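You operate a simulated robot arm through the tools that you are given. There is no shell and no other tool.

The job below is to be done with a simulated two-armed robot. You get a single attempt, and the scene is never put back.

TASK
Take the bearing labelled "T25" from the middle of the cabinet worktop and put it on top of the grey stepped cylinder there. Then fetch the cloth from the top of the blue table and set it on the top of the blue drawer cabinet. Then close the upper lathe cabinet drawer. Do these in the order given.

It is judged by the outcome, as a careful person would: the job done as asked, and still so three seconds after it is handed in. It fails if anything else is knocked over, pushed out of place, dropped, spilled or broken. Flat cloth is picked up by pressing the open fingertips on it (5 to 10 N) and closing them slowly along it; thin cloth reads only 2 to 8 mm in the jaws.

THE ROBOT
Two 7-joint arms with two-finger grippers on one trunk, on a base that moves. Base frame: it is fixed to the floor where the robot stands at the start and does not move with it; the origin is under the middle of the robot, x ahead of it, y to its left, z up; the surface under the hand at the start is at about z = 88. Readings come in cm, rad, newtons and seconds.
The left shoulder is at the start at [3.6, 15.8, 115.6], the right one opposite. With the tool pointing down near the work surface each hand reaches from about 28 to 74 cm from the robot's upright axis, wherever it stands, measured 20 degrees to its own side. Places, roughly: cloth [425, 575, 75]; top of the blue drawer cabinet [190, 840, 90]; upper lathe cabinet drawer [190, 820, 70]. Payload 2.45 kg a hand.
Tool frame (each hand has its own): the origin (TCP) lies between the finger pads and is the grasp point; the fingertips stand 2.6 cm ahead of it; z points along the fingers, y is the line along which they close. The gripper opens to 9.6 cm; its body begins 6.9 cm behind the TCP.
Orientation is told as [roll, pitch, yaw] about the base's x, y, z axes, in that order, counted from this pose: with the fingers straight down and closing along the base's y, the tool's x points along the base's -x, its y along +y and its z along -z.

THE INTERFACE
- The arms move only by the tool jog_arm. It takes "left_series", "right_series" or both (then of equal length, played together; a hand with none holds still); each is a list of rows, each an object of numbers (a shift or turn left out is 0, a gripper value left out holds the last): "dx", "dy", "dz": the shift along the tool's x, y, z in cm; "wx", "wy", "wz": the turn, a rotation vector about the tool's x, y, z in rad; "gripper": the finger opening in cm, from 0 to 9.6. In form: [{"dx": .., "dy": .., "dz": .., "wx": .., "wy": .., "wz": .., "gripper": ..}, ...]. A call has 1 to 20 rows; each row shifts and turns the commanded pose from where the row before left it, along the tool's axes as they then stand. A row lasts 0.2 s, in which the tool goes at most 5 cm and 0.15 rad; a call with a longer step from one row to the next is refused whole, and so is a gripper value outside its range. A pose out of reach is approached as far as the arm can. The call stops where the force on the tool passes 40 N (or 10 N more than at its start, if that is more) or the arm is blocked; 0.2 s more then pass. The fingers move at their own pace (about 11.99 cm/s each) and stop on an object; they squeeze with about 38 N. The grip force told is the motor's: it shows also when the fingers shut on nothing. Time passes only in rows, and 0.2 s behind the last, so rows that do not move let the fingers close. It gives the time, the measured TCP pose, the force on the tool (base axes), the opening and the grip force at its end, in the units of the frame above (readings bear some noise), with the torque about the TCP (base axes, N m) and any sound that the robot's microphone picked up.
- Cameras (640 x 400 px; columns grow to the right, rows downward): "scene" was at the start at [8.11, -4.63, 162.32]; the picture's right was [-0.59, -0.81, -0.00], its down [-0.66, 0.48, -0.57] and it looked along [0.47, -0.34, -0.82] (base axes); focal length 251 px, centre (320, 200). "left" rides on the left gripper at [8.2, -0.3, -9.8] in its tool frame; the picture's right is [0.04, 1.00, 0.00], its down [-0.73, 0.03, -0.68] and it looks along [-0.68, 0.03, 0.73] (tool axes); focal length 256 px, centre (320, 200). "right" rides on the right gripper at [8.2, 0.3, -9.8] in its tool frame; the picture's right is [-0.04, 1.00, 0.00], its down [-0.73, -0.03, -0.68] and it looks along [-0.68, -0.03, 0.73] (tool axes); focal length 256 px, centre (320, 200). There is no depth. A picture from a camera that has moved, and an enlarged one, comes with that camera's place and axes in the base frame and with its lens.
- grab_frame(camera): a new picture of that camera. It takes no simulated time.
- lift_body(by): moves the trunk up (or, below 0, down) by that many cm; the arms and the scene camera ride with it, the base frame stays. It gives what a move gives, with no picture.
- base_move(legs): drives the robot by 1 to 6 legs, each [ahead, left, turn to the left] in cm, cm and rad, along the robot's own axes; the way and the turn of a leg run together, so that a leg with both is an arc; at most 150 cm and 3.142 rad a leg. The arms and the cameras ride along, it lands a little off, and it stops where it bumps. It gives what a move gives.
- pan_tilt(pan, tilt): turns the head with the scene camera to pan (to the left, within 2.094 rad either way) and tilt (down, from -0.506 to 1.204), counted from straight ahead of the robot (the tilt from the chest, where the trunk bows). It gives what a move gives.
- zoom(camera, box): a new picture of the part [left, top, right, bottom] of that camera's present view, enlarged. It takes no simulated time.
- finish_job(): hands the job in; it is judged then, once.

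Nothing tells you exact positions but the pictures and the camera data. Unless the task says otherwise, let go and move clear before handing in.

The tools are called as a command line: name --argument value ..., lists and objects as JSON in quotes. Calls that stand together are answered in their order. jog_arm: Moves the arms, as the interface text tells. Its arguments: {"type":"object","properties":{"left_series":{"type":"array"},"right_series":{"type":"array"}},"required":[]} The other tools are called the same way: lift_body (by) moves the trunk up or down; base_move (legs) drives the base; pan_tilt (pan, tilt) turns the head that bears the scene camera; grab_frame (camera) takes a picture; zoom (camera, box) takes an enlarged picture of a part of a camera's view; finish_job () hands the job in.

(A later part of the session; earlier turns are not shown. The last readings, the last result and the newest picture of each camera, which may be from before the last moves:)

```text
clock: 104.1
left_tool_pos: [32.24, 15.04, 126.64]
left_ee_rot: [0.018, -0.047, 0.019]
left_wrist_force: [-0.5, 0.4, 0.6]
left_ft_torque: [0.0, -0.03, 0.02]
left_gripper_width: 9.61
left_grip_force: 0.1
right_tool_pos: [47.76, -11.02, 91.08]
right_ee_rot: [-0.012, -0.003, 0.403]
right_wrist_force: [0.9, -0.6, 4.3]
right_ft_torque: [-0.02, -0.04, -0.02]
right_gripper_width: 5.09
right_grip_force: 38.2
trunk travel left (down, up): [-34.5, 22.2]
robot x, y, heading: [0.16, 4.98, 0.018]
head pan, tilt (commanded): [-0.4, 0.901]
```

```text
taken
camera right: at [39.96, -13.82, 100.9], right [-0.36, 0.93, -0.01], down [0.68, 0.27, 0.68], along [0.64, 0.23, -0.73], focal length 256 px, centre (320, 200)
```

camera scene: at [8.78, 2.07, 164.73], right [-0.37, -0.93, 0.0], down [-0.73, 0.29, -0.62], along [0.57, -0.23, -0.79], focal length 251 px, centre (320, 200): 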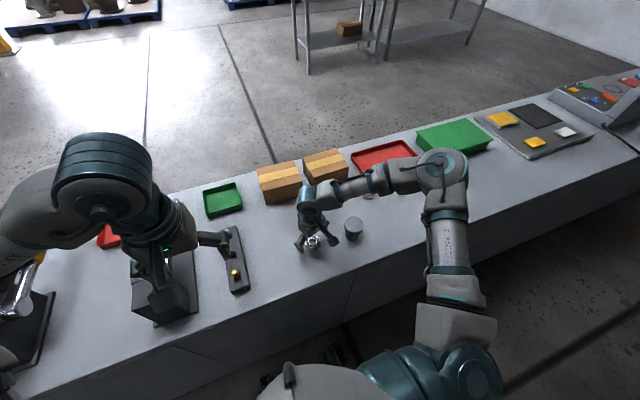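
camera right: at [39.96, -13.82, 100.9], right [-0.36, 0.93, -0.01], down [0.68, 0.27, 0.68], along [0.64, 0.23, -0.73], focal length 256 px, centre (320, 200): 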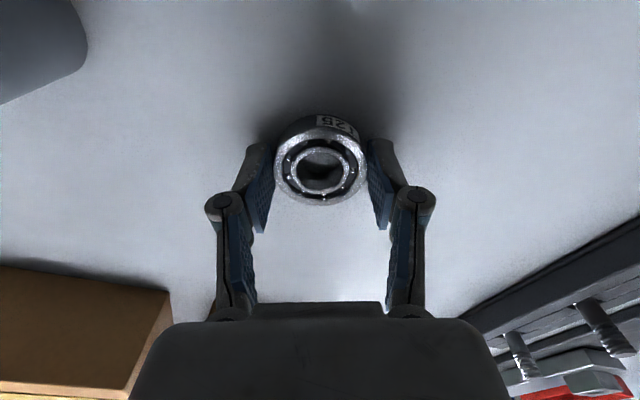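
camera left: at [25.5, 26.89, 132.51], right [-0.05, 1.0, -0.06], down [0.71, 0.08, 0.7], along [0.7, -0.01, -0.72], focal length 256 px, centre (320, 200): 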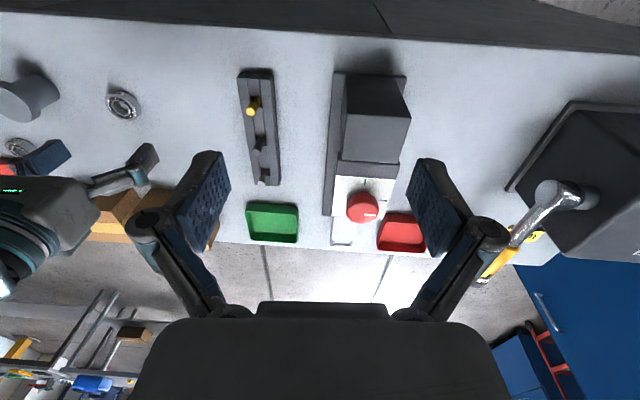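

T25 is gripped (5.09 cm wide, 38 N). Lifting it straight up 12 cm and looking for the cylinder.

jog_arm --right_series '[{"dz": -0.857}, {"dz": -0.857}, {"dz": -0.857}, {"dz": -0.857}, {"dz": -0.857}, {"dz": -0.857}, {"dz": -0.857}, {"dz": -0.857}, {"dz": -0.857}, {"dz": -0.857}, {"dz": -0.857}, {"dz": -0.857}, {"dz": -0.857}, {"dz": -0.857}]'

grab_frame --camera "right"

grab_frame --camera "scene"

zoom --camera "scene" --box '[280, 180, 400, 260]'

```text
clock: 107.1
left_tool_pos: [32.08, 15.11, 126.63]
left_ee_rot: [0.019, -0.046, 0.019]
left_wrist_force: [0.3, 0.0, -0.4]
left_ft_torque: [-0.02, 0.01, 0.01]
left_gripper_width: 9.61
left_grip_force: 0.1
right_tool_pos: [47.73, -10.8, 103.09]
right_ee_rot: [-0.012, -0.002, 0.404]
right_wrist_force: [-0.2, 1.1, -0.4]
right_ft_torque: [-0.03, 0.01, 0.03]
right_gripper_width: 2.99
right_grip_force: 0.0
trunk travel left (down, up): [-34.5, 22.2]
robot x, y, heading: [0.11, 5.19, 0.022]
head pan, tilt (commanded): [-0.4, 0.901]
```

```text
taken
camera right: at [39.91, -13.57, 112.94], right [-0.36, 0.93, -0.01], down [0.68, 0.27, 0.68], along [0.64, 0.23, -0.73], focal length 256 px, centre (320, 200)
```

right: 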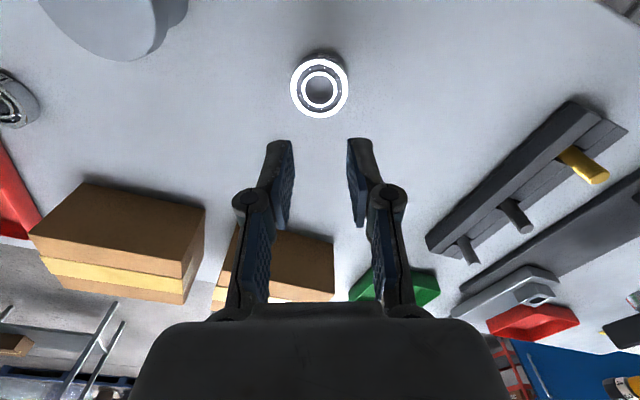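

```text
taken
camera scene: at [8.71, 2.09, 164.74], right [-0.37, -0.93, 0.0], down [-0.73, 0.29, -0.62], along [0.57, -0.23, -0.79], focal length 251 px, centre (320, 200)
```

scene: 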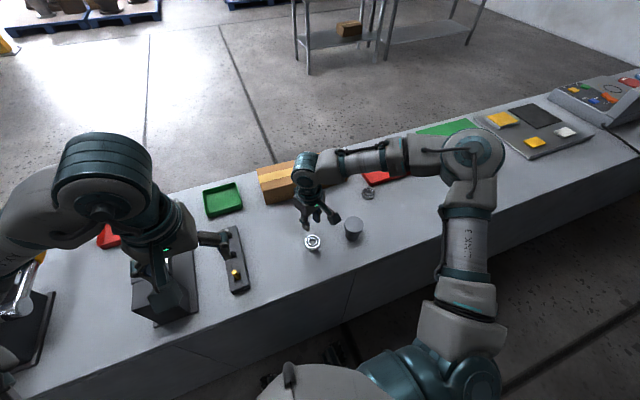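

```text
5.00 times, centred on (340, 220) of scene
camera zoom: at [8.71, 2.09, 164.74], right [-0.37, -0.93, 0.0], down [-0.73, 0.29, -0.62], along [0.57, -0.23, -0.79], focal length 1254 px, centre (220, 100)
```

zoom: 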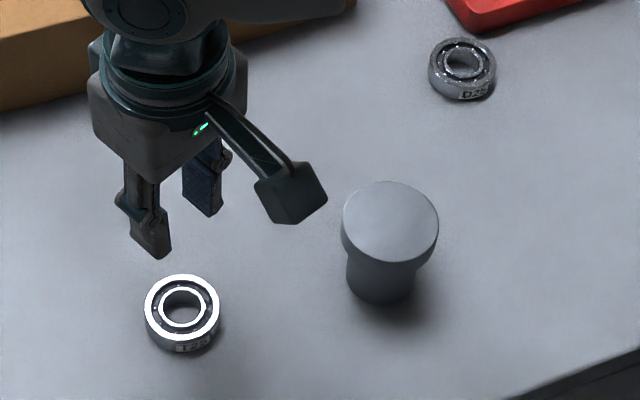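

The grip slipped off—the tips were apparently only on the bearing's upper rim; T25 is still flat in its place. I'll reopen, descend again and go lower until the fingertips feel the table.

jog_arm --right_series '[{"gripper": 9.6}, {"dz": 0.843, "dy": -0.009}, {"dz": 0.843, "dy": -0.009}, {"dz": 0.843, "dy": -0.009}, {"dz": 0.843, "dy": -0.009}, {"dz": 0.843, "dy": -0.009}, {"dz": 0.843, "dy": -0.009}, {"dz": 0.843, "dy": -0.009}, {"dz": 0.843, "dy": -0.009}, {"dz": 0.843, "dy": -0.009}, {"dz": 0.843, "dy": -0.009}, {"dz": 0.843, "dy": -0.009}, {"dz": 0.843, "dy": -0.009}, {"dz": 0.843, "dy": -0.009}, {"dz": 0.843, "dy": -0.009}, {}]'

jog_arm --right_series '[{"dz": 0.15}, {"dz": 0.15}, {"dz": 0.15}, {}]'

grab_frame --camera "right"

```text
clock: 110.5
left_tool_pos: [32.15, 14.93, 126.56]
left_ee_rot: [0.021, -0.046, 0.017]
left_wrist_force: [1.9, 0.1, -0.1]
left_ft_torque: [0.03, 0.01, 0.01]
left_gripper_width: 9.59
left_grip_force: 0.0
right_tool_pos: [47.8, -10.97, 91.17]
right_ee_rot: [-0.012, 0.0, 0.403]
right_wrist_force: [1.0, -0.7, 0.7]
right_ft_torque: [0.0, -0.01, 0.0]
right_gripper_width: 9.61
right_grip_force: 0.0
trunk travel left (down, up): [-34.5, 22.2]
robot x, y, heading: [-0.12, 4.75, 0.016]
head pan, tilt (commanded): [-0.4, 0.901]
```

```text
clock: 111.5
left_tool_pos: [32.27, 15.04, 126.62]
left_ee_rot: [0.02, -0.044, 0.018]
left_wrist_force: [0.4, 0.3, 0.8]
left_ft_torque: [0.03, 0.0, 0.04]
left_gripper_width: 9.6
left_grip_force: 0.2
right_tool_pos: [47.69, -11.13, 90.85]
right_ee_rot: [-0.013, -0.002, 0.404]
right_wrist_force: [-0.1, 0.0, -0.6]
right_ft_torque: [0.02, 0.01, 0.01]
right_gripper_width: 9.59
right_grip_force: 0.1
trunk travel left (down, up): [-34.5, 22.2]
robot x, y, heading: [0.13, 4.65, 0.021]
head pan, tilt (commanded): [-0.4, 0.901]
```

```text
taken
camera right: at [40.0, -13.88, 100.65], right [-0.36, 0.93, -0.01], down [0.68, 0.27, 0.68], along [0.64, 0.23, -0.73], focal length 256 px, centre (320, 200)
```

right: 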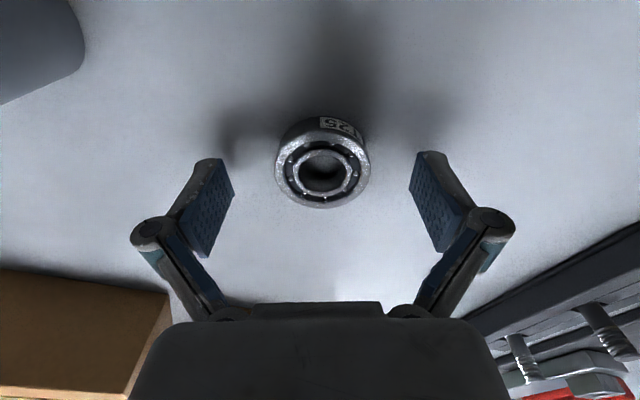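

No table contact yet at 90.85. I want to check the finger geometry versus opening; zooming on the fingertips.

zoom --camera "right" --box '[120, 100, 520, 300]'

```text
1.60 times, centred on (320, 200) of right
camera zoom: at [40.0, -13.88, 100.65], right [-0.36, 0.93, -0.01], down [0.68, 0.27, 0.68], along [0.64, 0.23, -0.73], focal length 410 px, centre (320, 200)
```

zoom: 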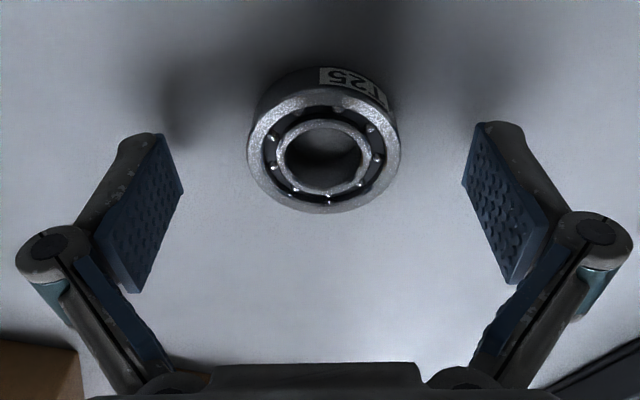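

The pads retract as the jaws open (tips sit only ~0.5 cm ahead of TCP when open), so I was gripping too high. I'll go 0.4 cm lower, centre by 0.25 cm, and close again.

jog_arm --right_series '[{"dx": -0.12, "dy": 0.05, "dz": 0.14}, {"dx": -0.12, "dy": 0.05, "dz": 0.14}, {"dz": 0.14}, {}, {"gripper": 3.0}, {"gripper": 3.0}, {"gripper": 3.0}, {"gripper": 3.0}]'

zoom --camera "right" --box '[200, 90, 440, 240]'

```text
clock: 113.3
left_tool_pos: [32.24, 15.05, 126.66]
left_ee_rot: [0.02, -0.046, 0.017]
left_wrist_force: [0.1, 0.4, 0.8]
left_ft_torque: [0.01, -0.02, 0.05]
left_gripper_width: 9.6
left_grip_force: 0.1
right_tool_pos: [47.76, -11.09, 90.61]
right_ee_rot: [-0.012, -0.004, 0.404]
right_wrist_force: [1.4, 0.3, 6.8]
right_ft_torque: [0.07, 0.03, 0.03]
right_gripper_width: 5.07
right_grip_force: 37.3
right hand out of reach, approached as far as the arm can: row 2
trunk travel left (down, up): [-34.5, 22.2]
robot x, y, heading: [0.21, 4.74, 0.02]
head pan, tilt (commanded): [-0.4, 0.901]
```

```text
2.67 times, centred on (320, 165) of right
camera zoom: at [39.98, -13.97, 100.5], right [-0.36, 0.93, -0.01], down [0.68, 0.27, 0.68], along [0.64, 0.23, -0.73], focal length 683 px, centre (320, 293)
```

zoom: 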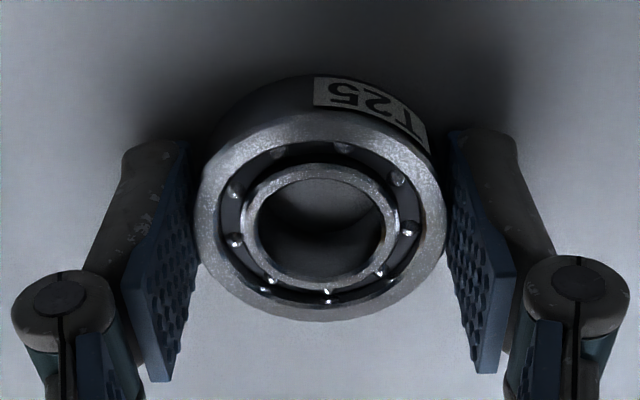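

The tips are only level with the bearing's top face; I need about 1 cm lower. Reopening, lowering 1 cm with the jaws open, then checking before closing.

jog_arm --right_series '[{"gripper": 9.6}, {}, {"dz": 0.25}, {"dz": 0.25}, {"dz": 0.25}, {"dz": 0.2}, {}]'

grab_frame --camera "right"

```text
clock: 114.9
left_tool_pos: [32.3, 14.94, 126.53]
left_ee_rot: [0.02, -0.045, 0.018]
left_wrist_force: [0.7, 0.4, -0.7]
left_ft_torque: [0.0, 0.01, 0.0]
left_gripper_width: 9.63
left_grip_force: 0.0
right_tool_pos: [47.61, -11.59, 89.91]
right_ee_rot: [-0.012, -0.004, 0.402]
right_wrist_force: [0.1, -0.2, 0.0]
right_ft_torque: [-0.01, -0.02, 0.03]
right_gripper_width: 9.59
right_grip_force: 0.1
right hand out of reach, approached as far as the arm can: row 6
trunk travel left (down, up): [-34.5, 22.2]
robot x, y, heading: [0.51, 5.16, 0.023]
head pan, tilt (commanded): [-0.4, 0.901]
```

```text
taken
camera right: at [39.81, -14.36, 99.73], right [-0.36, 0.93, -0.01], down [0.68, 0.27, 0.68], along [0.64, 0.23, -0.73], focal length 256 px, centre (320, 200)
```

right: 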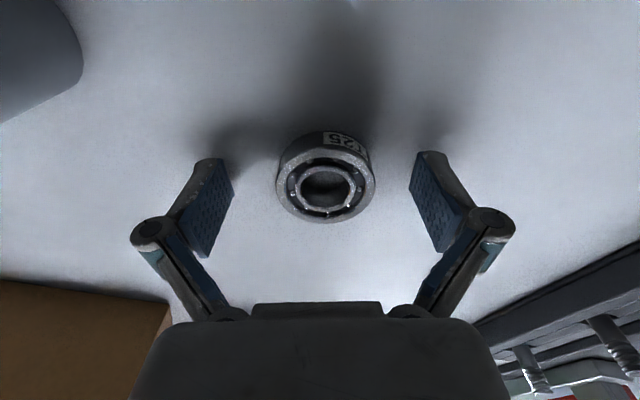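

Again at a reach limit, probably a wrist limit since the forearm comes in from the right. I'll raise the hand and yaw it further to the left (to ~1.2 rad), which suits this elbow posture, then retry.

jog_arm --right_series '[{"dz": -0.8}, {"dz": -0.8}, {"dz": -0.8}, {"dz": -0.8}, {"dz": -0.8}, {"dz": -0.8}, {"dz": -0.8}, {"dz": -0.8}, {"dz": -0.8}, {"wz": -0.089}, {"wz": -0.089}, {"wz": -0.089}, {"wz": -0.089}, {"wz": -0.089}, {"wz": -0.089}, {"wz": -0.089}, {"wz": -0.089}, {"wz": -0.089}, {}]'

grab_frame --camera "right"

grab_frame --camera "scene"

```text
clock: 118.9
left_tool_pos: [32.26, 15.07, 126.52]
left_ee_rot: [0.019, -0.047, 0.017]
left_wrist_force: [0.4, 0.2, -0.2]
left_ft_torque: [0.0, -0.02, -0.02]
left_gripper_width: 9.62
left_grip_force: 0.1
right_tool_pos: [47.55, -11.52, 97.06]
right_ee_rot: [-0.01, 0.006, 1.205]
right_wrist_force: [0.4, 0.4, 0.1]
right_ft_torque: [-0.01, -0.03, -0.01]
right_gripper_width: 9.6
right_grip_force: 0.2
trunk travel left (down, up): [-34.5, 22.2]
robot x, y, heading: [0.17, 5.31, 0.023]
head pan, tilt (commanded): [-0.4, 0.901]
```

```text
taken
camera right: at [44.2, -18.84, 107.03], right [-0.92, 0.39, -0.01], down [0.28, 0.68, 0.67], along [0.27, 0.62, -0.74], focal length 256 px, centre (320, 200)
```

right: 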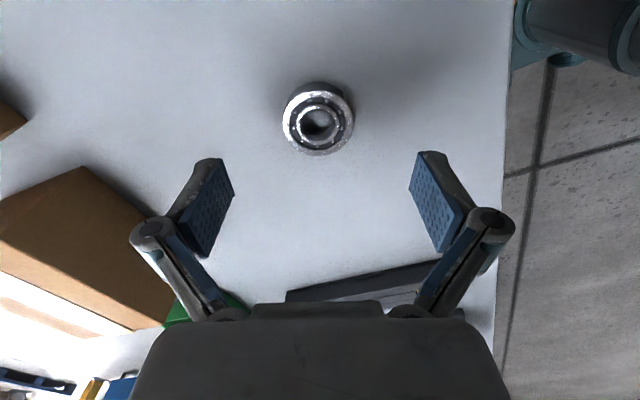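

```text
taken
camera scene: at [8.75, 2.08, 164.73], right [-0.37, -0.93, 0.0], down [-0.73, 0.29, -0.62], along [0.57, -0.23, -0.79], focal length 251 px, centre (320, 200)
```

scene: 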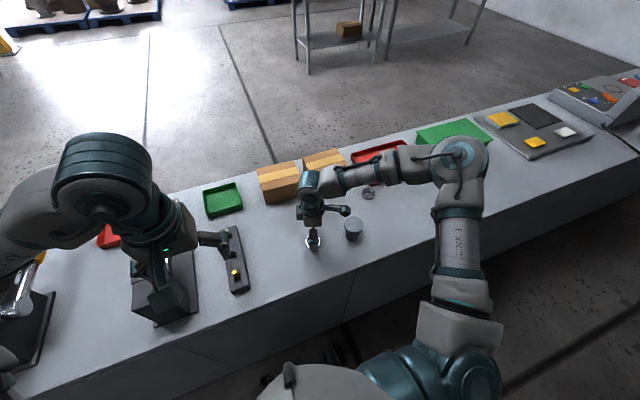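

With the new yaw the pose is reachable so far; T25 is 0.4/0.2 cm off the tool axes. Descending to TCP z≈89.8 with jaws open.

jog_arm --right_series '[{"dx": -0.042, "dy": -0.027, "dz": 0.8}, {"dx": -0.042, "dy": -0.027, "dz": 0.8}, {"dx": -0.042, "dy": -0.027, "dz": 0.8}, {"dx": -0.042, "dy": -0.027, "dz": 0.8}, {"dx": -0.042, "dy": -0.027, "dz": 0.8}, {"dx": -0.042, "dy": -0.027, "dz": 0.8}, {"dx": -0.042, "dy": -0.027, "dz": 0.8}, {"dx": -0.042, "dy": -0.027, "dz": 0.8}, {"dx": -0.042, "dy": -0.027, "dz": 0.8}, {}]'

zoom --camera "right" --box '[120, 100, 520, 300]'

```text
clock: 121.1
left_tool_pos: [32.31, 15.02, 126.57]
left_ee_rot: [0.018, -0.046, 0.019]
left_wrist_force: [-0.2, 0.2, 0.1]
left_ft_torque: [0.04, -0.01, 0.0]
left_gripper_width: 9.6
left_grip_force: 0.0
right_tool_pos: [47.8, -11.64, 90.04]
right_ee_rot: [-0.012, 0.006, 1.207]
right_wrist_force: [0.5, -0.4, 0.4]
right_ft_torque: [0.0, 0.03, 0.02]
right_gripper_width: 9.6
right_grip_force: 0.1
right hand out of reach, approached as far as the arm can: row 9
trunk travel left (down, up): [-34.5, 22.2]
robot x, y, heading: [0.27, 4.82, 0.023]
head pan, tilt (commanded): [-0.4, 0.901]
```

```text
1.60 times, centred on (320, 200) of right
camera zoom: at [44.53, -19.05, 99.96], right [-0.92, 0.39, -0.01], down [0.28, 0.68, 0.67], along [0.27, 0.62, -0.74], focal length 410 px, centre (320, 200)
```

zoom: 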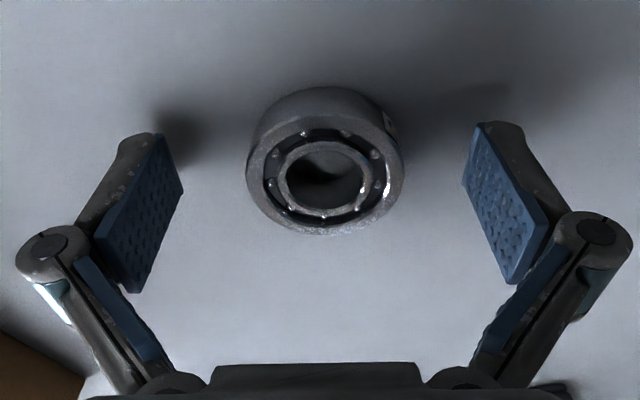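

Still limited at low height, so the limit is in the arm's downward reach. I'll raise the hand 7 cm and lower the trunk by 6 cm instead.

jog_arm --right_series '[{"dz": -0.78}, {"dz": -0.78}, {"dz": -0.78}, {"dz": -0.78}, {"dz": -0.78}, {"dz": -0.78}, {"dz": -0.78}, {"dz": -0.78}, {"dz": -0.78}]'

lift_body --by -3

lift_body --by -3

pan_tilt --pan -0.4 --tilt 0.9

grab_frame --camera "right"

```text
clock: 123.1
left_tool_pos: [32.28, 15.11, 126.58]
left_ee_rot: [0.02, -0.045, 0.018]
left_wrist_force: [-1.1, 0.7, -0.4]
left_ft_torque: [0.02, 0.01, 0.01]
left_gripper_width: 9.64
left_grip_force: 0.1
right_tool_pos: [47.71, -11.35, 97.07]
right_ee_rot: [-0.011, 0.008, 1.206]
right_wrist_force: [-0.2, 0.6, -0.2]
right_ft_torque: [0.02, 0.03, -0.01]
right_gripper_width: 9.62
right_grip_force: 0.1
trunk travel left (down, up): [-34.5, 22.2]
robot x, y, heading: [0.12, 4.55, 0.021]
head pan, tilt (commanded): [-0.4, 0.901]
```

```text
clock: 123.9
left_tool_pos: [32.22, 14.92, 123.44]
left_ee_rot: [0.019, -0.045, 0.017]
left_wrist_force: [0.4, 0.0, -0.1]
left_ft_torque: [0.04, -0.05, 0.0]
left_gripper_width: 9.6
left_grip_force: 0.0
right_tool_pos: [47.73, -11.49, 94.06]
right_ee_rot: [-0.013, 0.007, 1.207]
right_wrist_force: [0.1, -0.2, 0.5]
right_ft_torque: [-0.01, -0.05, 0.03]
right_gripper_width: 9.57
right_grip_force: 0.1
trunk travel left (down, up): [-31.5, 25.2]
robot x, y, heading: [0.1, 4.61, 0.02]
head pan, tilt (commanded): [-0.4, 0.901]
```

```text
clock: 124.6
left_tool_pos: [32.07, 15.09, 120.59]
left_ee_rot: [0.017, -0.047, 0.018]
left_wrist_force: [0.0, 0.4, 0.1]
left_ft_torque: [0.0, -0.03, 0.02]
left_gripper_width: 9.59
left_grip_force: 0.1
right_tool_pos: [47.79, -11.56, 91.17]
right_ee_rot: [-0.012, 0.007, 1.205]
right_wrist_force: [0.0, 0.2, 0.3]
right_ft_torque: [-0.03, 0.0, 0.01]
right_gripper_width: 9.58
right_grip_force: 0.1
trunk travel left (down, up): [-28.5, 28.2]
robot x, y, heading: [0.51, 4.47, 0.022]
head pan, tilt (commanded): [-0.4, 0.901]
```

```text
clock: 125.2
left_tool_pos: [32.05, 14.96, 120.47]
left_ee_rot: [0.02, -0.044, 0.018]
left_wrist_force: [-0.1, 0.0, 0.4]
left_ft_torque: [-0.01, 0.03, 0.01]
left_gripper_width: 9.61
left_grip_force: 0.0
right_tool_pos: [47.75, -11.5, 91.2]
right_ee_rot: [-0.009, 0.005, 1.206]
right_wrist_force: [-0.2, -0.4, 0.4]
right_ft_torque: [0.01, 0.0, -0.01]
right_gripper_width: 9.6
right_grip_force: 0.0
trunk travel left (down, up): [-28.5, 28.2]
robot x, y, heading: [-0.15, 4.87, 0.024]
head pan, tilt (commanded): [-0.4, 0.901]
```

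```text
taken
camera right: at [44.35, -18.85, 101.02], right [-0.92, 0.39, -0.01], down [0.28, 0.68, 0.67], along [0.27, 0.62, -0.74], focal length 256 px, centre (320, 200)
```

right: 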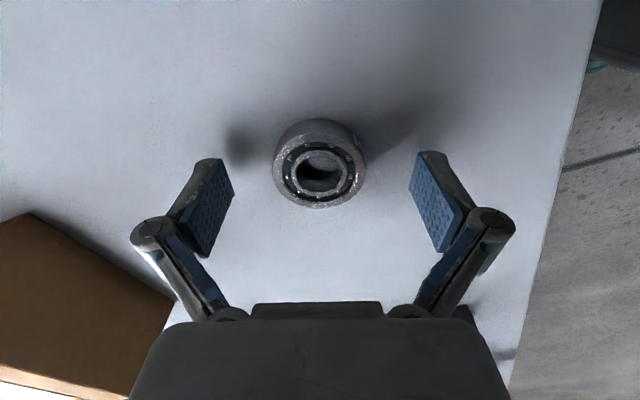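

Stable. I'll shift 0.45 cm and descend to TCP ≈89.65, then check reach before closing.

jog_arm --right_series '[{"dx": -0.09, "dz": 0.31}, {"dx": -0.09, "dz": 0.31}, {"dx": -0.09, "dz": 0.31}, {"dx": -0.09, "dz": 0.31}, {"dx": -0.09, "dz": 0.31}, {}]'

zoom --camera "right" --box '[120, 100, 520, 300]'

```text
clock: 126.6
left_tool_pos: [32.13, 14.97, 120.49]
left_ee_rot: [0.019, -0.044, 0.018]
left_wrist_force: [-0.5, 1.0, -0.3]
left_ft_torque: [-0.01, 0.0, -0.01]
left_gripper_width: 9.61
left_grip_force: 0.0
right_tool_pos: [47.95, -11.09, 89.5]
right_ee_rot: [-0.01, 0.007, 1.204]
right_wrist_force: [-0.1, 0.6, 0.1]
right_ft_torque: [-0.02, -0.01, -0.04]
right_gripper_width: 9.58
right_grip_force: 0.0
trunk travel left (down, up): [-28.5, 28.2]
robot x, y, heading: [-0.27, 4.93, 0.021]
head pan, tilt (commanded): [-0.4, 0.901]
```

```text
1.60 times, centred on (320, 200) of right
camera zoom: at [44.57, -18.44, 99.45], right [-0.92, 0.39, -0.01], down [0.29, 0.68, 0.67], along [0.27, 0.62, -0.74], focal length 410 px, centre (320, 200)
```

zoom: 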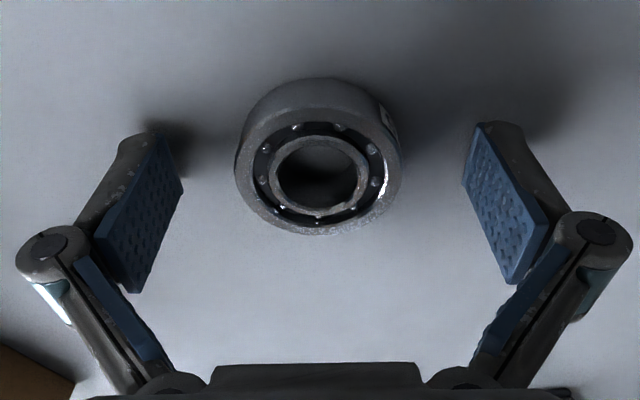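

Reached cleanly. Closing on the bearing now.

jog_arm --right_series '[{"gripper": 3.0}, {}, {}, {}]'

zoom --camera "right" --box '[200, 90, 440, 240]'

```text
clock: 127.1
left_tool_pos: [31.48, 15.18, 120.87]
left_ee_rot: [0.017, -0.051, 0.016]
left_wrist_force: [0.7, 0.5, 0.1]
left_ft_torque: [-0.04, 0.0, 0.02]
left_gripper_width: 9.6
left_grip_force: 0.1
right_tool_pos: [47.13, -10.66, 90.47]
right_ee_rot: [-0.011, 0.003, 1.209]
right_wrist_force: [-23.0, -6.5, 43.9]
right_ft_torque: [0.61, 1.66, 0.5]
right_gripper_width: 5.14
right_grip_force: 16.3
trunk travel left (down, up): [-28.5, 28.2]
robot x, y, heading: [0.17, 4.64, 0.024]
head pan, tilt (commanded): [-0.4, 0.901]
stopped in row 2 (right hand): the force on the tool passed its limit at 48 N (the readings are from after the stop); the commanded pose is now the measured one
```

```text
2.67 times, centred on (320, 165) of right
camera zoom: at [43.75, -18.02, 100.32], right [-0.92, 0.39, -0.01], down [0.28, 0.68, 0.68], along [0.27, 0.62, -0.73], focal length 683 px, centre (320, 293)
```

zoom: 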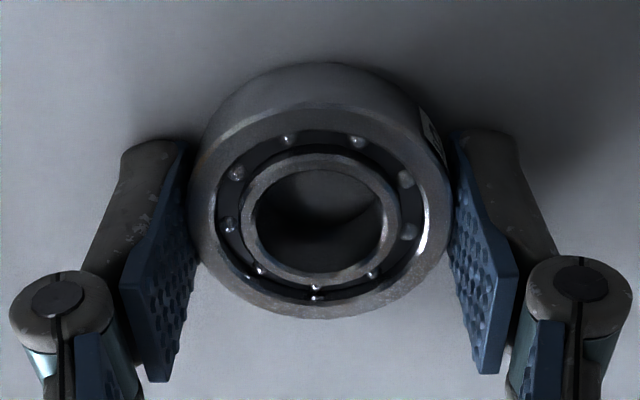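

Closing swept the tips onto the table (tips do reach ~2.5 cm when closed), pushing 44 N; the bearing is between the pads with full depth. I'll ease up 0.2 cm while squeezing and read the forces.

jog_arm --right_series '[{"dz": -0.1}, {"dz": -0.1}, {}, {}]'

zoom --camera "right" --box '[200, 90, 440, 240]'

```text
clock: 128.1
left_tool_pos: [31.33, 15.18, 120.66]
left_ee_rot: [0.016, -0.053, 0.019]
left_wrist_force: [0.2, 0.4, -0.5]
left_ft_torque: [0.01, 0.0, -0.02]
left_gripper_width: 9.63
left_grip_force: 0.1
right_tool_pos: [47.25, -10.64, 90.48]
right_ee_rot: [-0.014, 0.003, 1.208]
right_wrist_force: [-19.8, 0.4, 47.3]
right_ft_torque: [0.62, 1.83, 0.17]
right_gripper_width: 5.1
right_grip_force: 38.0
trunk travel left (down, up): [-28.5, 28.2]
robot x, y, heading: [0.28, 4.81, 0.025]
head pan, tilt (commanded): [-0.4, 0.901]
```

```text
2.67 times, centred on (320, 165) of right
camera zoom: at [43.79, -17.99, 100.32], right [-0.92, 0.39, -0.01], down [0.28, 0.68, 0.68], along [0.28, 0.62, -0.73], focal length 683 px, centre (320, 293)
```

zoom: 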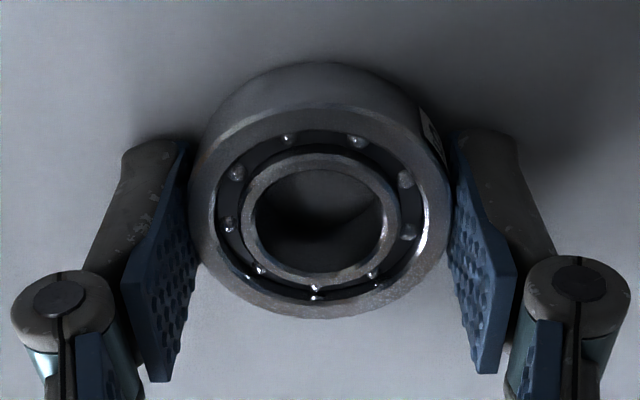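

Still pressing 47 N through the body's compliance. I'll ease up in small steps with the grip held.

jog_arm --right_series '[{"dz": -0.15}, {"dz": -0.15}, {}]'

jog_arm --right_series '[{"dz": -0.15}, {"dz": -0.15}, {}]'

```text
clock: 128.9
left_tool_pos: [31.83, 15.17, 120.59]
left_ee_rot: [0.016, -0.05, 0.017]
left_wrist_force: [-0.5, -0.1, -0.4]
left_ft_torque: [-0.02, 0.01, 0.01]
left_gripper_width: 9.61
left_grip_force: 0.1
right_tool_pos: [47.44, -10.62, 90.46]
right_ee_rot: [-0.01, 0.003, 1.207]
right_wrist_force: [-8.0, 5.3, 15.9]
right_ft_torque: [0.4, 0.77, -0.01]
right_gripper_width: 5.07
right_grip_force: 38.2
trunk travel left (down, up): [-28.5, 28.2]
robot x, y, heading: [-0.01, 5.2, 0.022]
head pan, tilt (commanded): [-0.4, 0.901]
```

```text
clock: 129.7
left_tool_pos: [31.92, 14.91, 120.7]
left_ee_rot: [0.018, -0.05, 0.018]
left_wrist_force: [0.0, 0.0, -0.4]
left_ft_torque: [-0.01, 0.02, -0.04]
left_gripper_width: 9.62
left_grip_force: 0.1
right_tool_pos: [47.58, -10.95, 90.79]
right_ee_rot: [-0.008, 0.002, 1.207]
right_wrist_force: [0.1, 0.7, -1.8]
right_ft_torque: [0.02, -0.03, -0.03]
right_gripper_width: 5.06
right_grip_force: 38.0
trunk travel left (down, up): [-28.5, 28.2]
robot x, y, heading: [0.2, 4.89, 0.024]
head pan, tilt (commanded): [-0.4, 0.901]
```

The table contact is released and I now read about -1.8 N, suggesting the bearing's weight. Lifting 1.5 cm slowly and looking.

jog_arm --right_series '[{"dz": -0.2}, {"dz": -0.2}, {"dz": -0.2}, {"dz": -0.3}, {"dz": -0.3}, {"dz": -0.3}, {}]'

zoom --camera "right" --box '[120, 80, 520, 330]'

```text
clock: 131.3
left_tool_pos: [31.9, 14.92, 120.68]
left_ee_rot: [0.019, -0.048, 0.018]
left_wrist_force: [0.3, 0.4, -0.2]
left_ft_torque: [0.03, -0.02, -0.01]
left_gripper_width: 9.62
left_grip_force: 0.1
right_tool_pos: [47.59, -10.9, 92.2]
right_ee_rot: [-0.009, 0.004, 1.207]
right_wrist_force: [0.3, -0.2, -0.3]
right_ft_torque: [0.01, 0.02, 0.01]
right_gripper_width: 5.08
right_grip_force: 38.0
trunk travel left (down, up): [-28.5, 28.2]
robot x, y, heading: [-0.03, 4.6, 0.022]
head pan, tilt (commanded): [-0.4, 0.901]
```

```text
1.60 times, centred on (320, 205) of right
camera zoom: at [44.18, -18.22, 102.13], right [-0.92, 0.39, -0.01], down [0.28, 0.68, 0.68], along [0.27, 0.62, -0.74], focal length 410 px, centre (320, 192)
```

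zoom: 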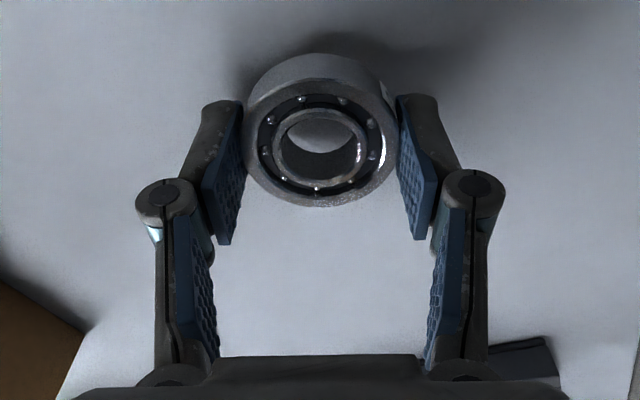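

T25 is securely held and lifted. Now raising it to z≈104 to clear the cylinder.

jog_arm --right_series '[{"dz": -0.857}, {"dz": -0.857}, {"dz": -0.857}, {"dz": -0.857}, {"dz": -0.857}, {"dz": -0.857}, {"dz": -0.857}, {"dz": -0.857}, {"dz": -0.857}, {"dz": -0.857}, {"dz": -0.857}, {"dz": -0.857}, {"dz": -0.857}, {"dz": -0.857}]'

grab_frame --camera "right"

zoom --camera "scene" --box '[260, 150, 420, 250]'

```text
clock: 134.3
left_tool_pos: [31.92, 15.09, 120.64]
left_ee_rot: [0.02, -0.045, 0.017]
left_wrist_force: [-0.9, 0.0, -0.1]
left_ft_torque: [0.01, 0.0, -0.03]
left_gripper_width: 9.57
left_grip_force: 0.0
right_tool_pos: [47.43, -10.65, 104.28]
right_ee_rot: [-0.011, 0.0, 1.207]
right_wrist_force: [-0.8, 0.8, -0.7]
right_ft_torque: [0.01, -0.02, -0.03]
right_gripper_width: 5.09
right_grip_force: 38.0
trunk travel left (down, up): [-28.5, 28.2]
robot x, y, heading: [0.3, 4.79, 0.022]
head pan, tilt (commanded): [-0.4, 0.901]
```

```text
taken
camera right: at [44.12, -18.1, 114.19], right [-0.92, 0.39, -0.01], down [0.28, 0.68, 0.68], along [0.27, 0.62, -0.74], focal length 256 px, centre (320, 200)
```

right: 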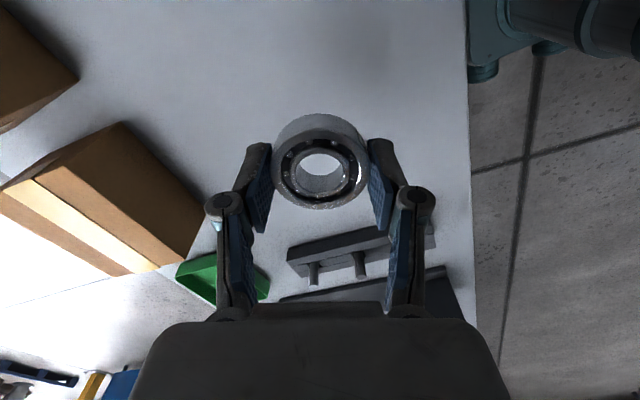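

```text
4.00 times, centred on (340, 200) of scene
camera zoom: at [11.67, 2.14, 158.69], right [-0.37, -0.93, 0.0], down [-0.73, 0.29, -0.62], along [0.57, -0.23, -0.79], focal length 1003 px, centre (240, 200)
```

zoom: 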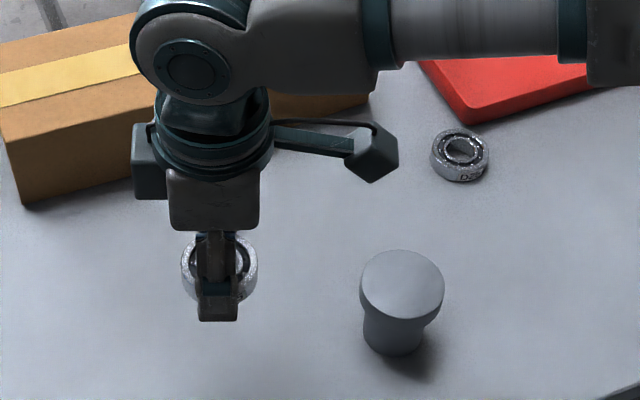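

Holding well. Now moving slowly over the cylinder at constant height.

jog_arm --right_series '[{"dx": 0.801, "dy": -0.19}, {"dx": 0.801, "dy": -0.19}, {"dx": 0.801, "dy": -0.19}, {"dx": 0.801, "dy": -0.19}, {"dx": 0.801, "dy": -0.19}, {"dx": 0.801, "dy": -0.19}, {"dx": 0.801, "dy": -0.19}, {"dx": 0.801, "dy": -0.19}, {"dx": 0.801, "dy": -0.19}, {"dx": 0.801, "dy": -0.19}, {"dx": 0.801, "dy": -0.19}, {"dx": 0.801, "dy": -0.19}, {"dx": 0.801, "dy": -0.19}, {"dx": 0.801, "dy": -0.19}, {"dx": 0.801, "dy": -0.19}, {"dx": 0.801, "dy": -0.19}, {"dx": 0.801, "dy": -0.19}, {"dx": 0.801, "dy": -0.19}]'

grab_frame --camera "right"

zoom --camera "scene" --box '[280, 150, 440, 250]'

grab_frame --camera "left"

```text
clock: 138.1
left_tool_pos: [31.99, 14.84, 120.67]
left_ee_rot: [0.018, -0.047, 0.017]
left_wrist_force: [-0.1, -0.1, 0.4]
left_ft_torque: [-0.01, -0.03, 0.03]
left_gripper_width: 9.61
left_grip_force: 0.0
right_tool_pos: [45.44, -25.51, 104.21]
right_ee_rot: [-0.008, 0.001, 1.207]
right_wrist_force: [0.7, 0.0, -1.1]
right_ft_torque: [0.01, -0.01, 0.01]
right_gripper_width: 5.06
right_grip_force: 38.2
trunk travel left (down, up): [-28.5, 28.2]
robot x, y, heading: [0.01, 4.66, 0.027]
head pan, tilt (commanded): [-0.4, 0.901]
```

```text
taken
camera right: at [42.13, -32.94, 114.15], right [-0.92, 0.39, -0.01], down [0.28, 0.68, 0.68], along [0.27, 0.62, -0.73], focal length 256 px, centre (320, 200)
```

right: 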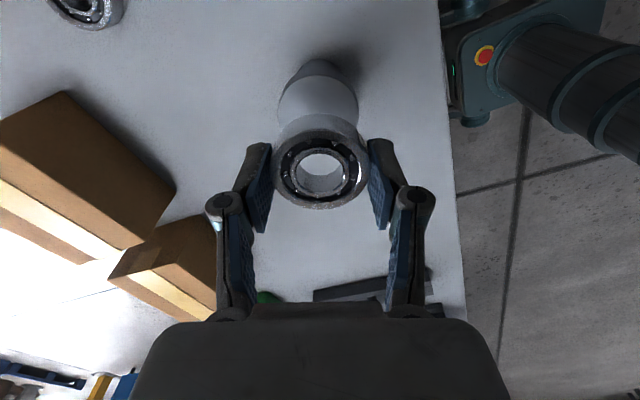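

```text
4.00 times, centred on (360, 200) of scene
camera zoom: at [11.62, 1.95, 158.69], right [-0.37, -0.93, 0.0], down [-0.73, 0.29, -0.62], along [0.57, -0.23, -0.79], focal length 1003 px, centre (160, 200)
```

zoom: 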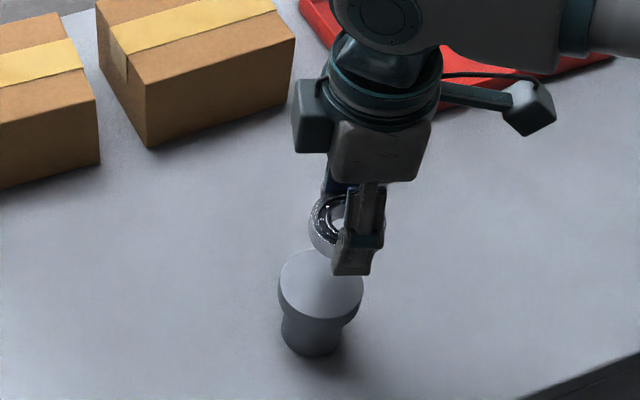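

```text
taken
camera left: at [23.31, 14.22, 130.02], right [-0.06, 1.0, 0.02], down [0.7, 0.03, 0.71], along [0.71, 0.05, -0.7], focal length 256 px, centre (320, 200)
```

left: 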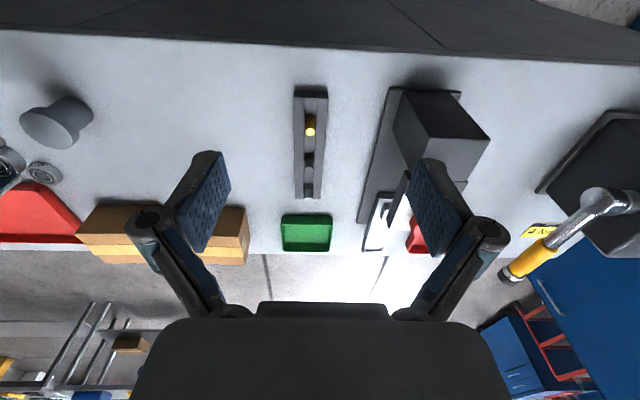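

The bearing is nearly over the cylinder. Zooming in the right camera to check the alignment before lowering.

zoom --camera "right" --box '[240, 40, 400, 220]'

zoom --camera "left" --box '[0, 80, 110, 190]'

```text
2.22 times, centred on (320, 130) of right
camera zoom: at [42.13, -32.94, 114.15], right [-0.92, 0.39, -0.01], down [0.28, 0.68, 0.68], along [0.27, 0.62, -0.73], focal length 569 px, centre (320, 356)
```

zoom: 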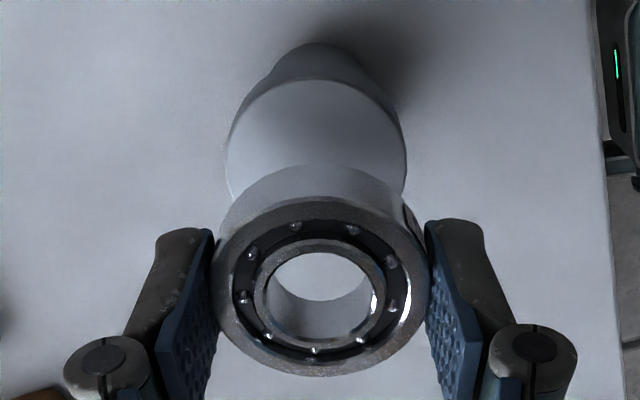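

```text
3.64 times, centred on (55, 135) of left
camera zoom: at [23.31, 14.22, 130.02], right [-0.06, 1.0, 0.02], down [0.7, 0.03, 0.71], along [0.71, 0.05, -0.7], focal length 931 px, centre (1284, 436)
```

zoom: 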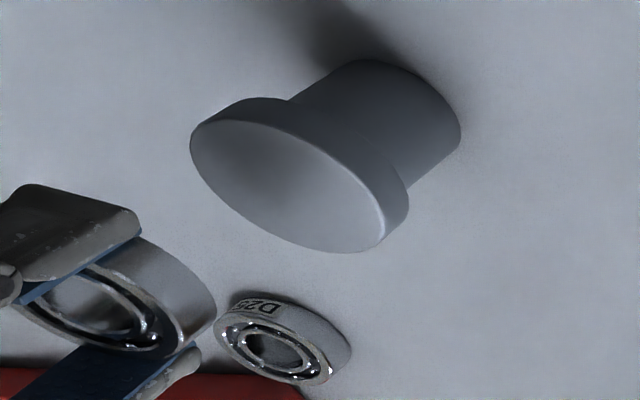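

Alignment: the bearing should shift about 0.65 cm in -tool x and 0.2 cm in -tool y. I'll include this while descending to just above the cylinder top.

jog_arm --right_series '[{"dx": -0.047, "dy": -0.014, "dz": 0.41}, {"dx": -0.047, "dy": -0.014, "dz": 0.41}, {"dx": -0.047, "dy": -0.014, "dz": 0.41}, {"dx": -0.047, "dy": -0.014, "dz": 0.41}, {"dx": -0.047, "dy": -0.014, "dz": 0.41}, {"dx": -0.047, "dy": -0.014, "dz": 0.41}, {"dx": -0.047, "dy": -0.014, "dz": 0.41}, {"dx": -0.047, "dy": -0.014, "dz": 0.41}, {"dx": -0.047, "dy": -0.014, "dz": 0.41}, {"dx": -0.047, "dy": -0.014, "dz": 0.41}, {"dx": -0.047, "dy": -0.014, "dz": 0.41}, {"dx": -0.047, "dy": -0.014, "dz": 0.41}, {"dx": -0.047, "dy": -0.014, "dz": 0.41}, {"dx": -0.047, "dy": -0.014, "dz": 0.41}, {}]'

zoom --camera "right" --box '[240, 60, 400, 220]'

zoom --camera "left" --box '[0, 60, 110, 170]'

zoom --camera "scene" --box '[300, 170, 420, 250]'

```text
clock: 141.3
left_tool_pos: [32.03, 14.88, 120.52]
left_ee_rot: [0.018, -0.048, 0.017]
left_wrist_force: [0.5, 1.0, 0.4]
left_ft_torque: [0.01, 0.01, 0.0]
left_gripper_width: 9.6
left_grip_force: 0.1
right_tool_pos: [46.04, -25.09, 98.53]
right_ee_rot: [-0.01, 0.003, 1.209]
right_wrist_force: [-0.2, -0.1, -1.9]
right_ft_torque: [0.01, -0.01, 0.02]
right_gripper_width: 5.04
right_grip_force: 38.1
trunk travel left (down, up): [-28.5, 28.2]
robot x, y, heading: [0.41, 5.14, 0.021]
head pan, tilt (commanded): [-0.4, 0.901]
```

```text
2.50 times, centred on (320, 140) of right
camera zoom: at [42.65, -32.44, 108.41], right [-0.92, 0.39, -0.01], down [0.28, 0.68, 0.68], along [0.27, 0.62, -0.74], focal length 640 px, centre (320, 350)
```

zoom: 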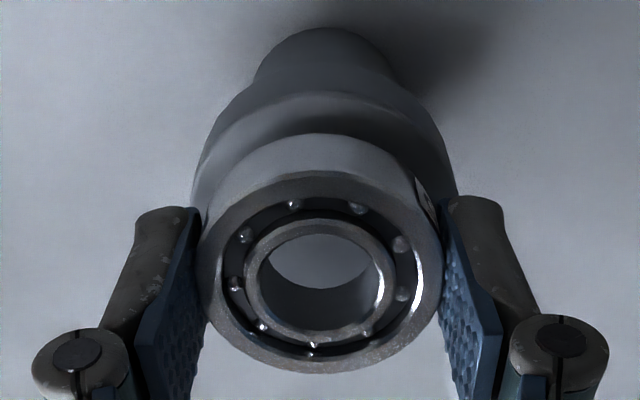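

```text
3.64 times, centred on (55, 115) of left
camera zoom: at [23.33, 14.26, 130.02], right [-0.06, 1.0, 0.02], down [0.7, 0.03, 0.71], along [0.71, 0.05, -0.7], focal length 931 px, centre (1284, 509)
```

zoom: 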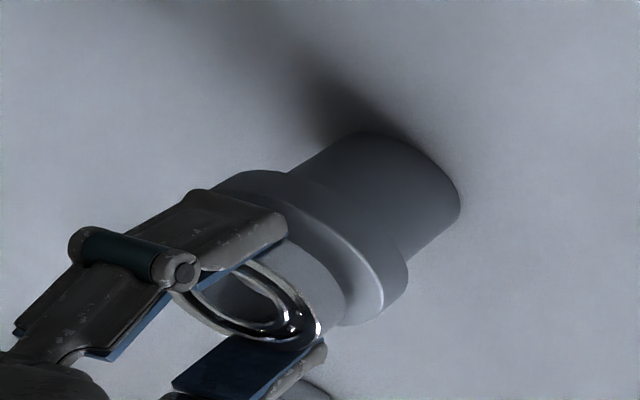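

```text
5.00 times, centred on (360, 210) of scene
camera zoom: at [11.65, 1.99, 158.69], right [-0.37, -0.93, 0.0], down [-0.73, 0.29, -0.62], along [0.57, -0.23, -0.79], focal length 1254 px, centre (120, 150)
```

zoom: 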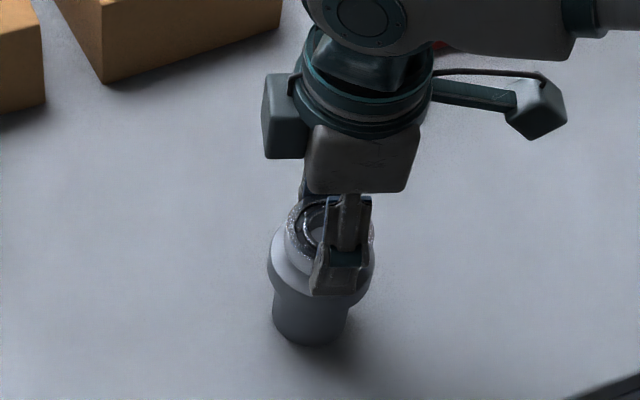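

Aligned within about 0.1 cm. Lowering slowly toward contact.

jog_arm --right_series '[{"dz": 0.2}, {"dz": 0.2}, {"dz": 0.2}, {"dz": 0.1}, {}]'

jog_arm --right_series '[{"dz": 0.1}, {"dz": 0.08}, {}]'

```text
clock: 142.5
left_tool_pos: [31.93, 14.9, 120.67]
left_ee_rot: [0.019, -0.048, 0.018]
left_wrist_force: [-0.7, -0.4, 0.6]
left_ft_torque: [0.0, 0.0, 0.0]
left_gripper_width: 9.6
left_grip_force: 0.0
right_tool_pos: [46.08, -24.97, 97.9]
right_ee_rot: [-0.008, 0.002, 1.208]
right_wrist_force: [-0.6, -0.6, -1.6]
right_ft_torque: [0.0, -0.01, -0.02]
right_gripper_width: 5.04
right_grip_force: 37.6
trunk travel left (down, up): [-28.5, 28.2]
robot x, y, heading: [0.36, 4.67, 0.019]
head pan, tilt (commanded): [-0.4, 0.901]
```

```text
clock: 143.3
left_tool_pos: [31.9, 14.91, 120.63]
left_ee_rot: [0.02, -0.046, 0.017]
left_wrist_force: [0.3, 0.3, -0.2]
left_ft_torque: [0.04, -0.03, -0.01]
left_gripper_width: 9.62
left_grip_force: 0.0
right_tool_pos: [46.02, -24.94, 97.64]
right_ee_rot: [-0.009, 0.003, 1.208]
right_wrist_force: [-0.4, -0.2, 0.2]
right_ft_torque: [0.01, 0.03, 0.02]
right_gripper_width: 5.03
right_grip_force: 38.2
trunk travel left (down, up): [-28.5, 28.2]
robot x, y, heading: [0.24, 4.73, 0.017]
head pan, tilt (commanded): [-0.4, 0.901]
```

jog_arm --right_series '[{"dz": 0.07}, {}, {}]'

jog_arm --right_series '[{"dz": 0.07}, {}, {}]'

zoom --camera "left" --box '[0, 60, 110, 170]'

```text
clock: 144.1
left_tool_pos: [31.9, 14.89, 120.56]
left_ee_rot: [0.019, -0.048, 0.019]
left_wrist_force: [-0.9, -0.4, -1.2]
left_ft_torque: [0.03, -0.02, 0.01]
left_gripper_width: 9.59
left_grip_force: 0.2
right_tool_pos: [45.9, -24.96, 97.57]
right_ee_rot: [-0.009, 0.004, 1.208]
right_wrist_force: [-0.7, -2.4, 5.9]
right_ft_torque: [-0.03, 0.2, 0.04]
right_gripper_width: 5.07
right_grip_force: 38.1
trunk travel left (down, up): [-28.5, 28.2]
robot x, y, heading: [0.11, 4.81, 0.022]
head pan, tilt (commanded): [-0.4, 0.901]
```

```text
clock: 144.9
left_tool_pos: [31.89, 14.88, 120.72]
left_ee_rot: [0.018, -0.047, 0.018]
left_wrist_force: [-0.9, -0.1, -0.2]
left_ft_torque: [0.02, 0.02, 0.01]
left_gripper_width: 9.63
left_grip_force: 0.1
right_tool_pos: [45.99, -24.84, 97.68]
right_ee_rot: [-0.011, 0.0, 1.206]
right_wrist_force: [1.7, -3.8, 13.5]
right_ft_torque: [-0.18, 0.22, 0.08]
right_gripper_width: 5.05
right_grip_force: 38.2
trunk travel left (down, up): [-28.5, 28.2]
robot x, y, heading: [0.35, 4.89, 0.02]
head pan, tilt (commanded): [-0.4, 0.901]
```

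```text
3.64 times, centred on (55, 115) of left
camera zoom: at [23.25, 14.27, 130.04], right [-0.06, 1.0, 0.02], down [0.7, 0.03, 0.71], along [0.71, 0.05, -0.7], focal length 931 px, centre (1284, 509)
```

zoom: 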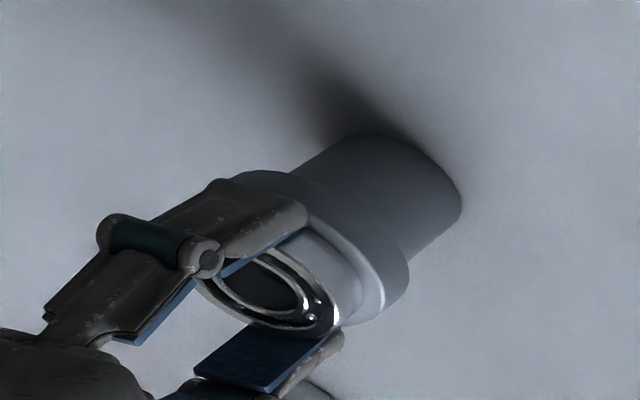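

Contact is confirmed (13 N). I'll ease up slightly, then open the jaws gradually.

jog_arm --right_series '[{"dz": -0.09}, {}, {"gripper": 5.2}, {"gripper": 5.4}, {"gripper": 5.6}, {"gripper": 5.9}, {"gripper": 6.3}, {"gripper": 6.8}, {"gripper": 7.4}, {}]'

zoom --camera "right" --box '[220, 60, 420, 220]'

zoom --camera "left" --box '[0, 60, 110, 170]'

```text
clock: 147.1
left_tool_pos: [31.93, 15.02, 120.53]
left_ee_rot: [0.018, -0.048, 0.02]
left_wrist_force: [-0.1, 0.1, -0.1]
left_ft_torque: [-0.01, -0.05, 0.01]
left_gripper_width: 9.61
left_grip_force: 0.2
right_tool_pos: [46.07, -24.94, 97.55]
right_ee_rot: [-0.01, 0.002, 1.209]
right_wrist_force: [0.1, 0.2, 0.4]
right_ft_torque: [-0.04, -0.01, -0.03]
right_gripper_width: 7.44
right_grip_force: 0.0
trunk travel left (down, up): [-28.5, 28.2]
robot x, y, heading: [0.19, 4.58, 0.025]
head pan, tilt (commanded): [-0.4, 0.901]
```

```text
2.50 times, centred on (320, 140) of right
camera zoom: at [42.64, -32.35, 107.51], right [-0.92, 0.39, -0.01], down [0.28, 0.68, 0.68], along [0.27, 0.62, -0.74], focal length 640 px, centre (320, 350)
```

zoom: 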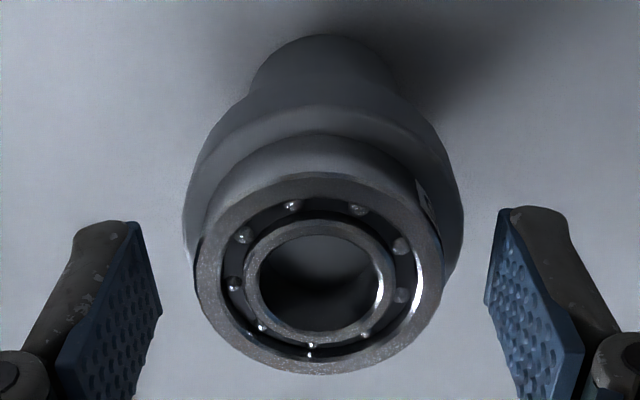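

```text
3.64 times, centred on (55, 115) of left
camera zoom: at [23.33, 14.26, 130.02], right [-0.06, 1.0, 0.02], down [0.7, 0.03, 0.71], along [0.71, 0.05, -0.7], focal length 931 px, centre (1284, 509)
```

zoom: 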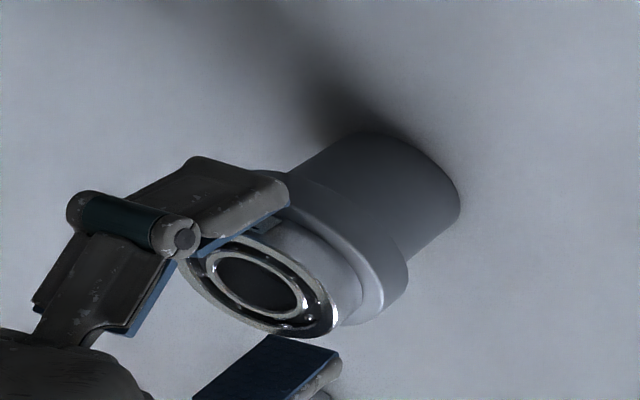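

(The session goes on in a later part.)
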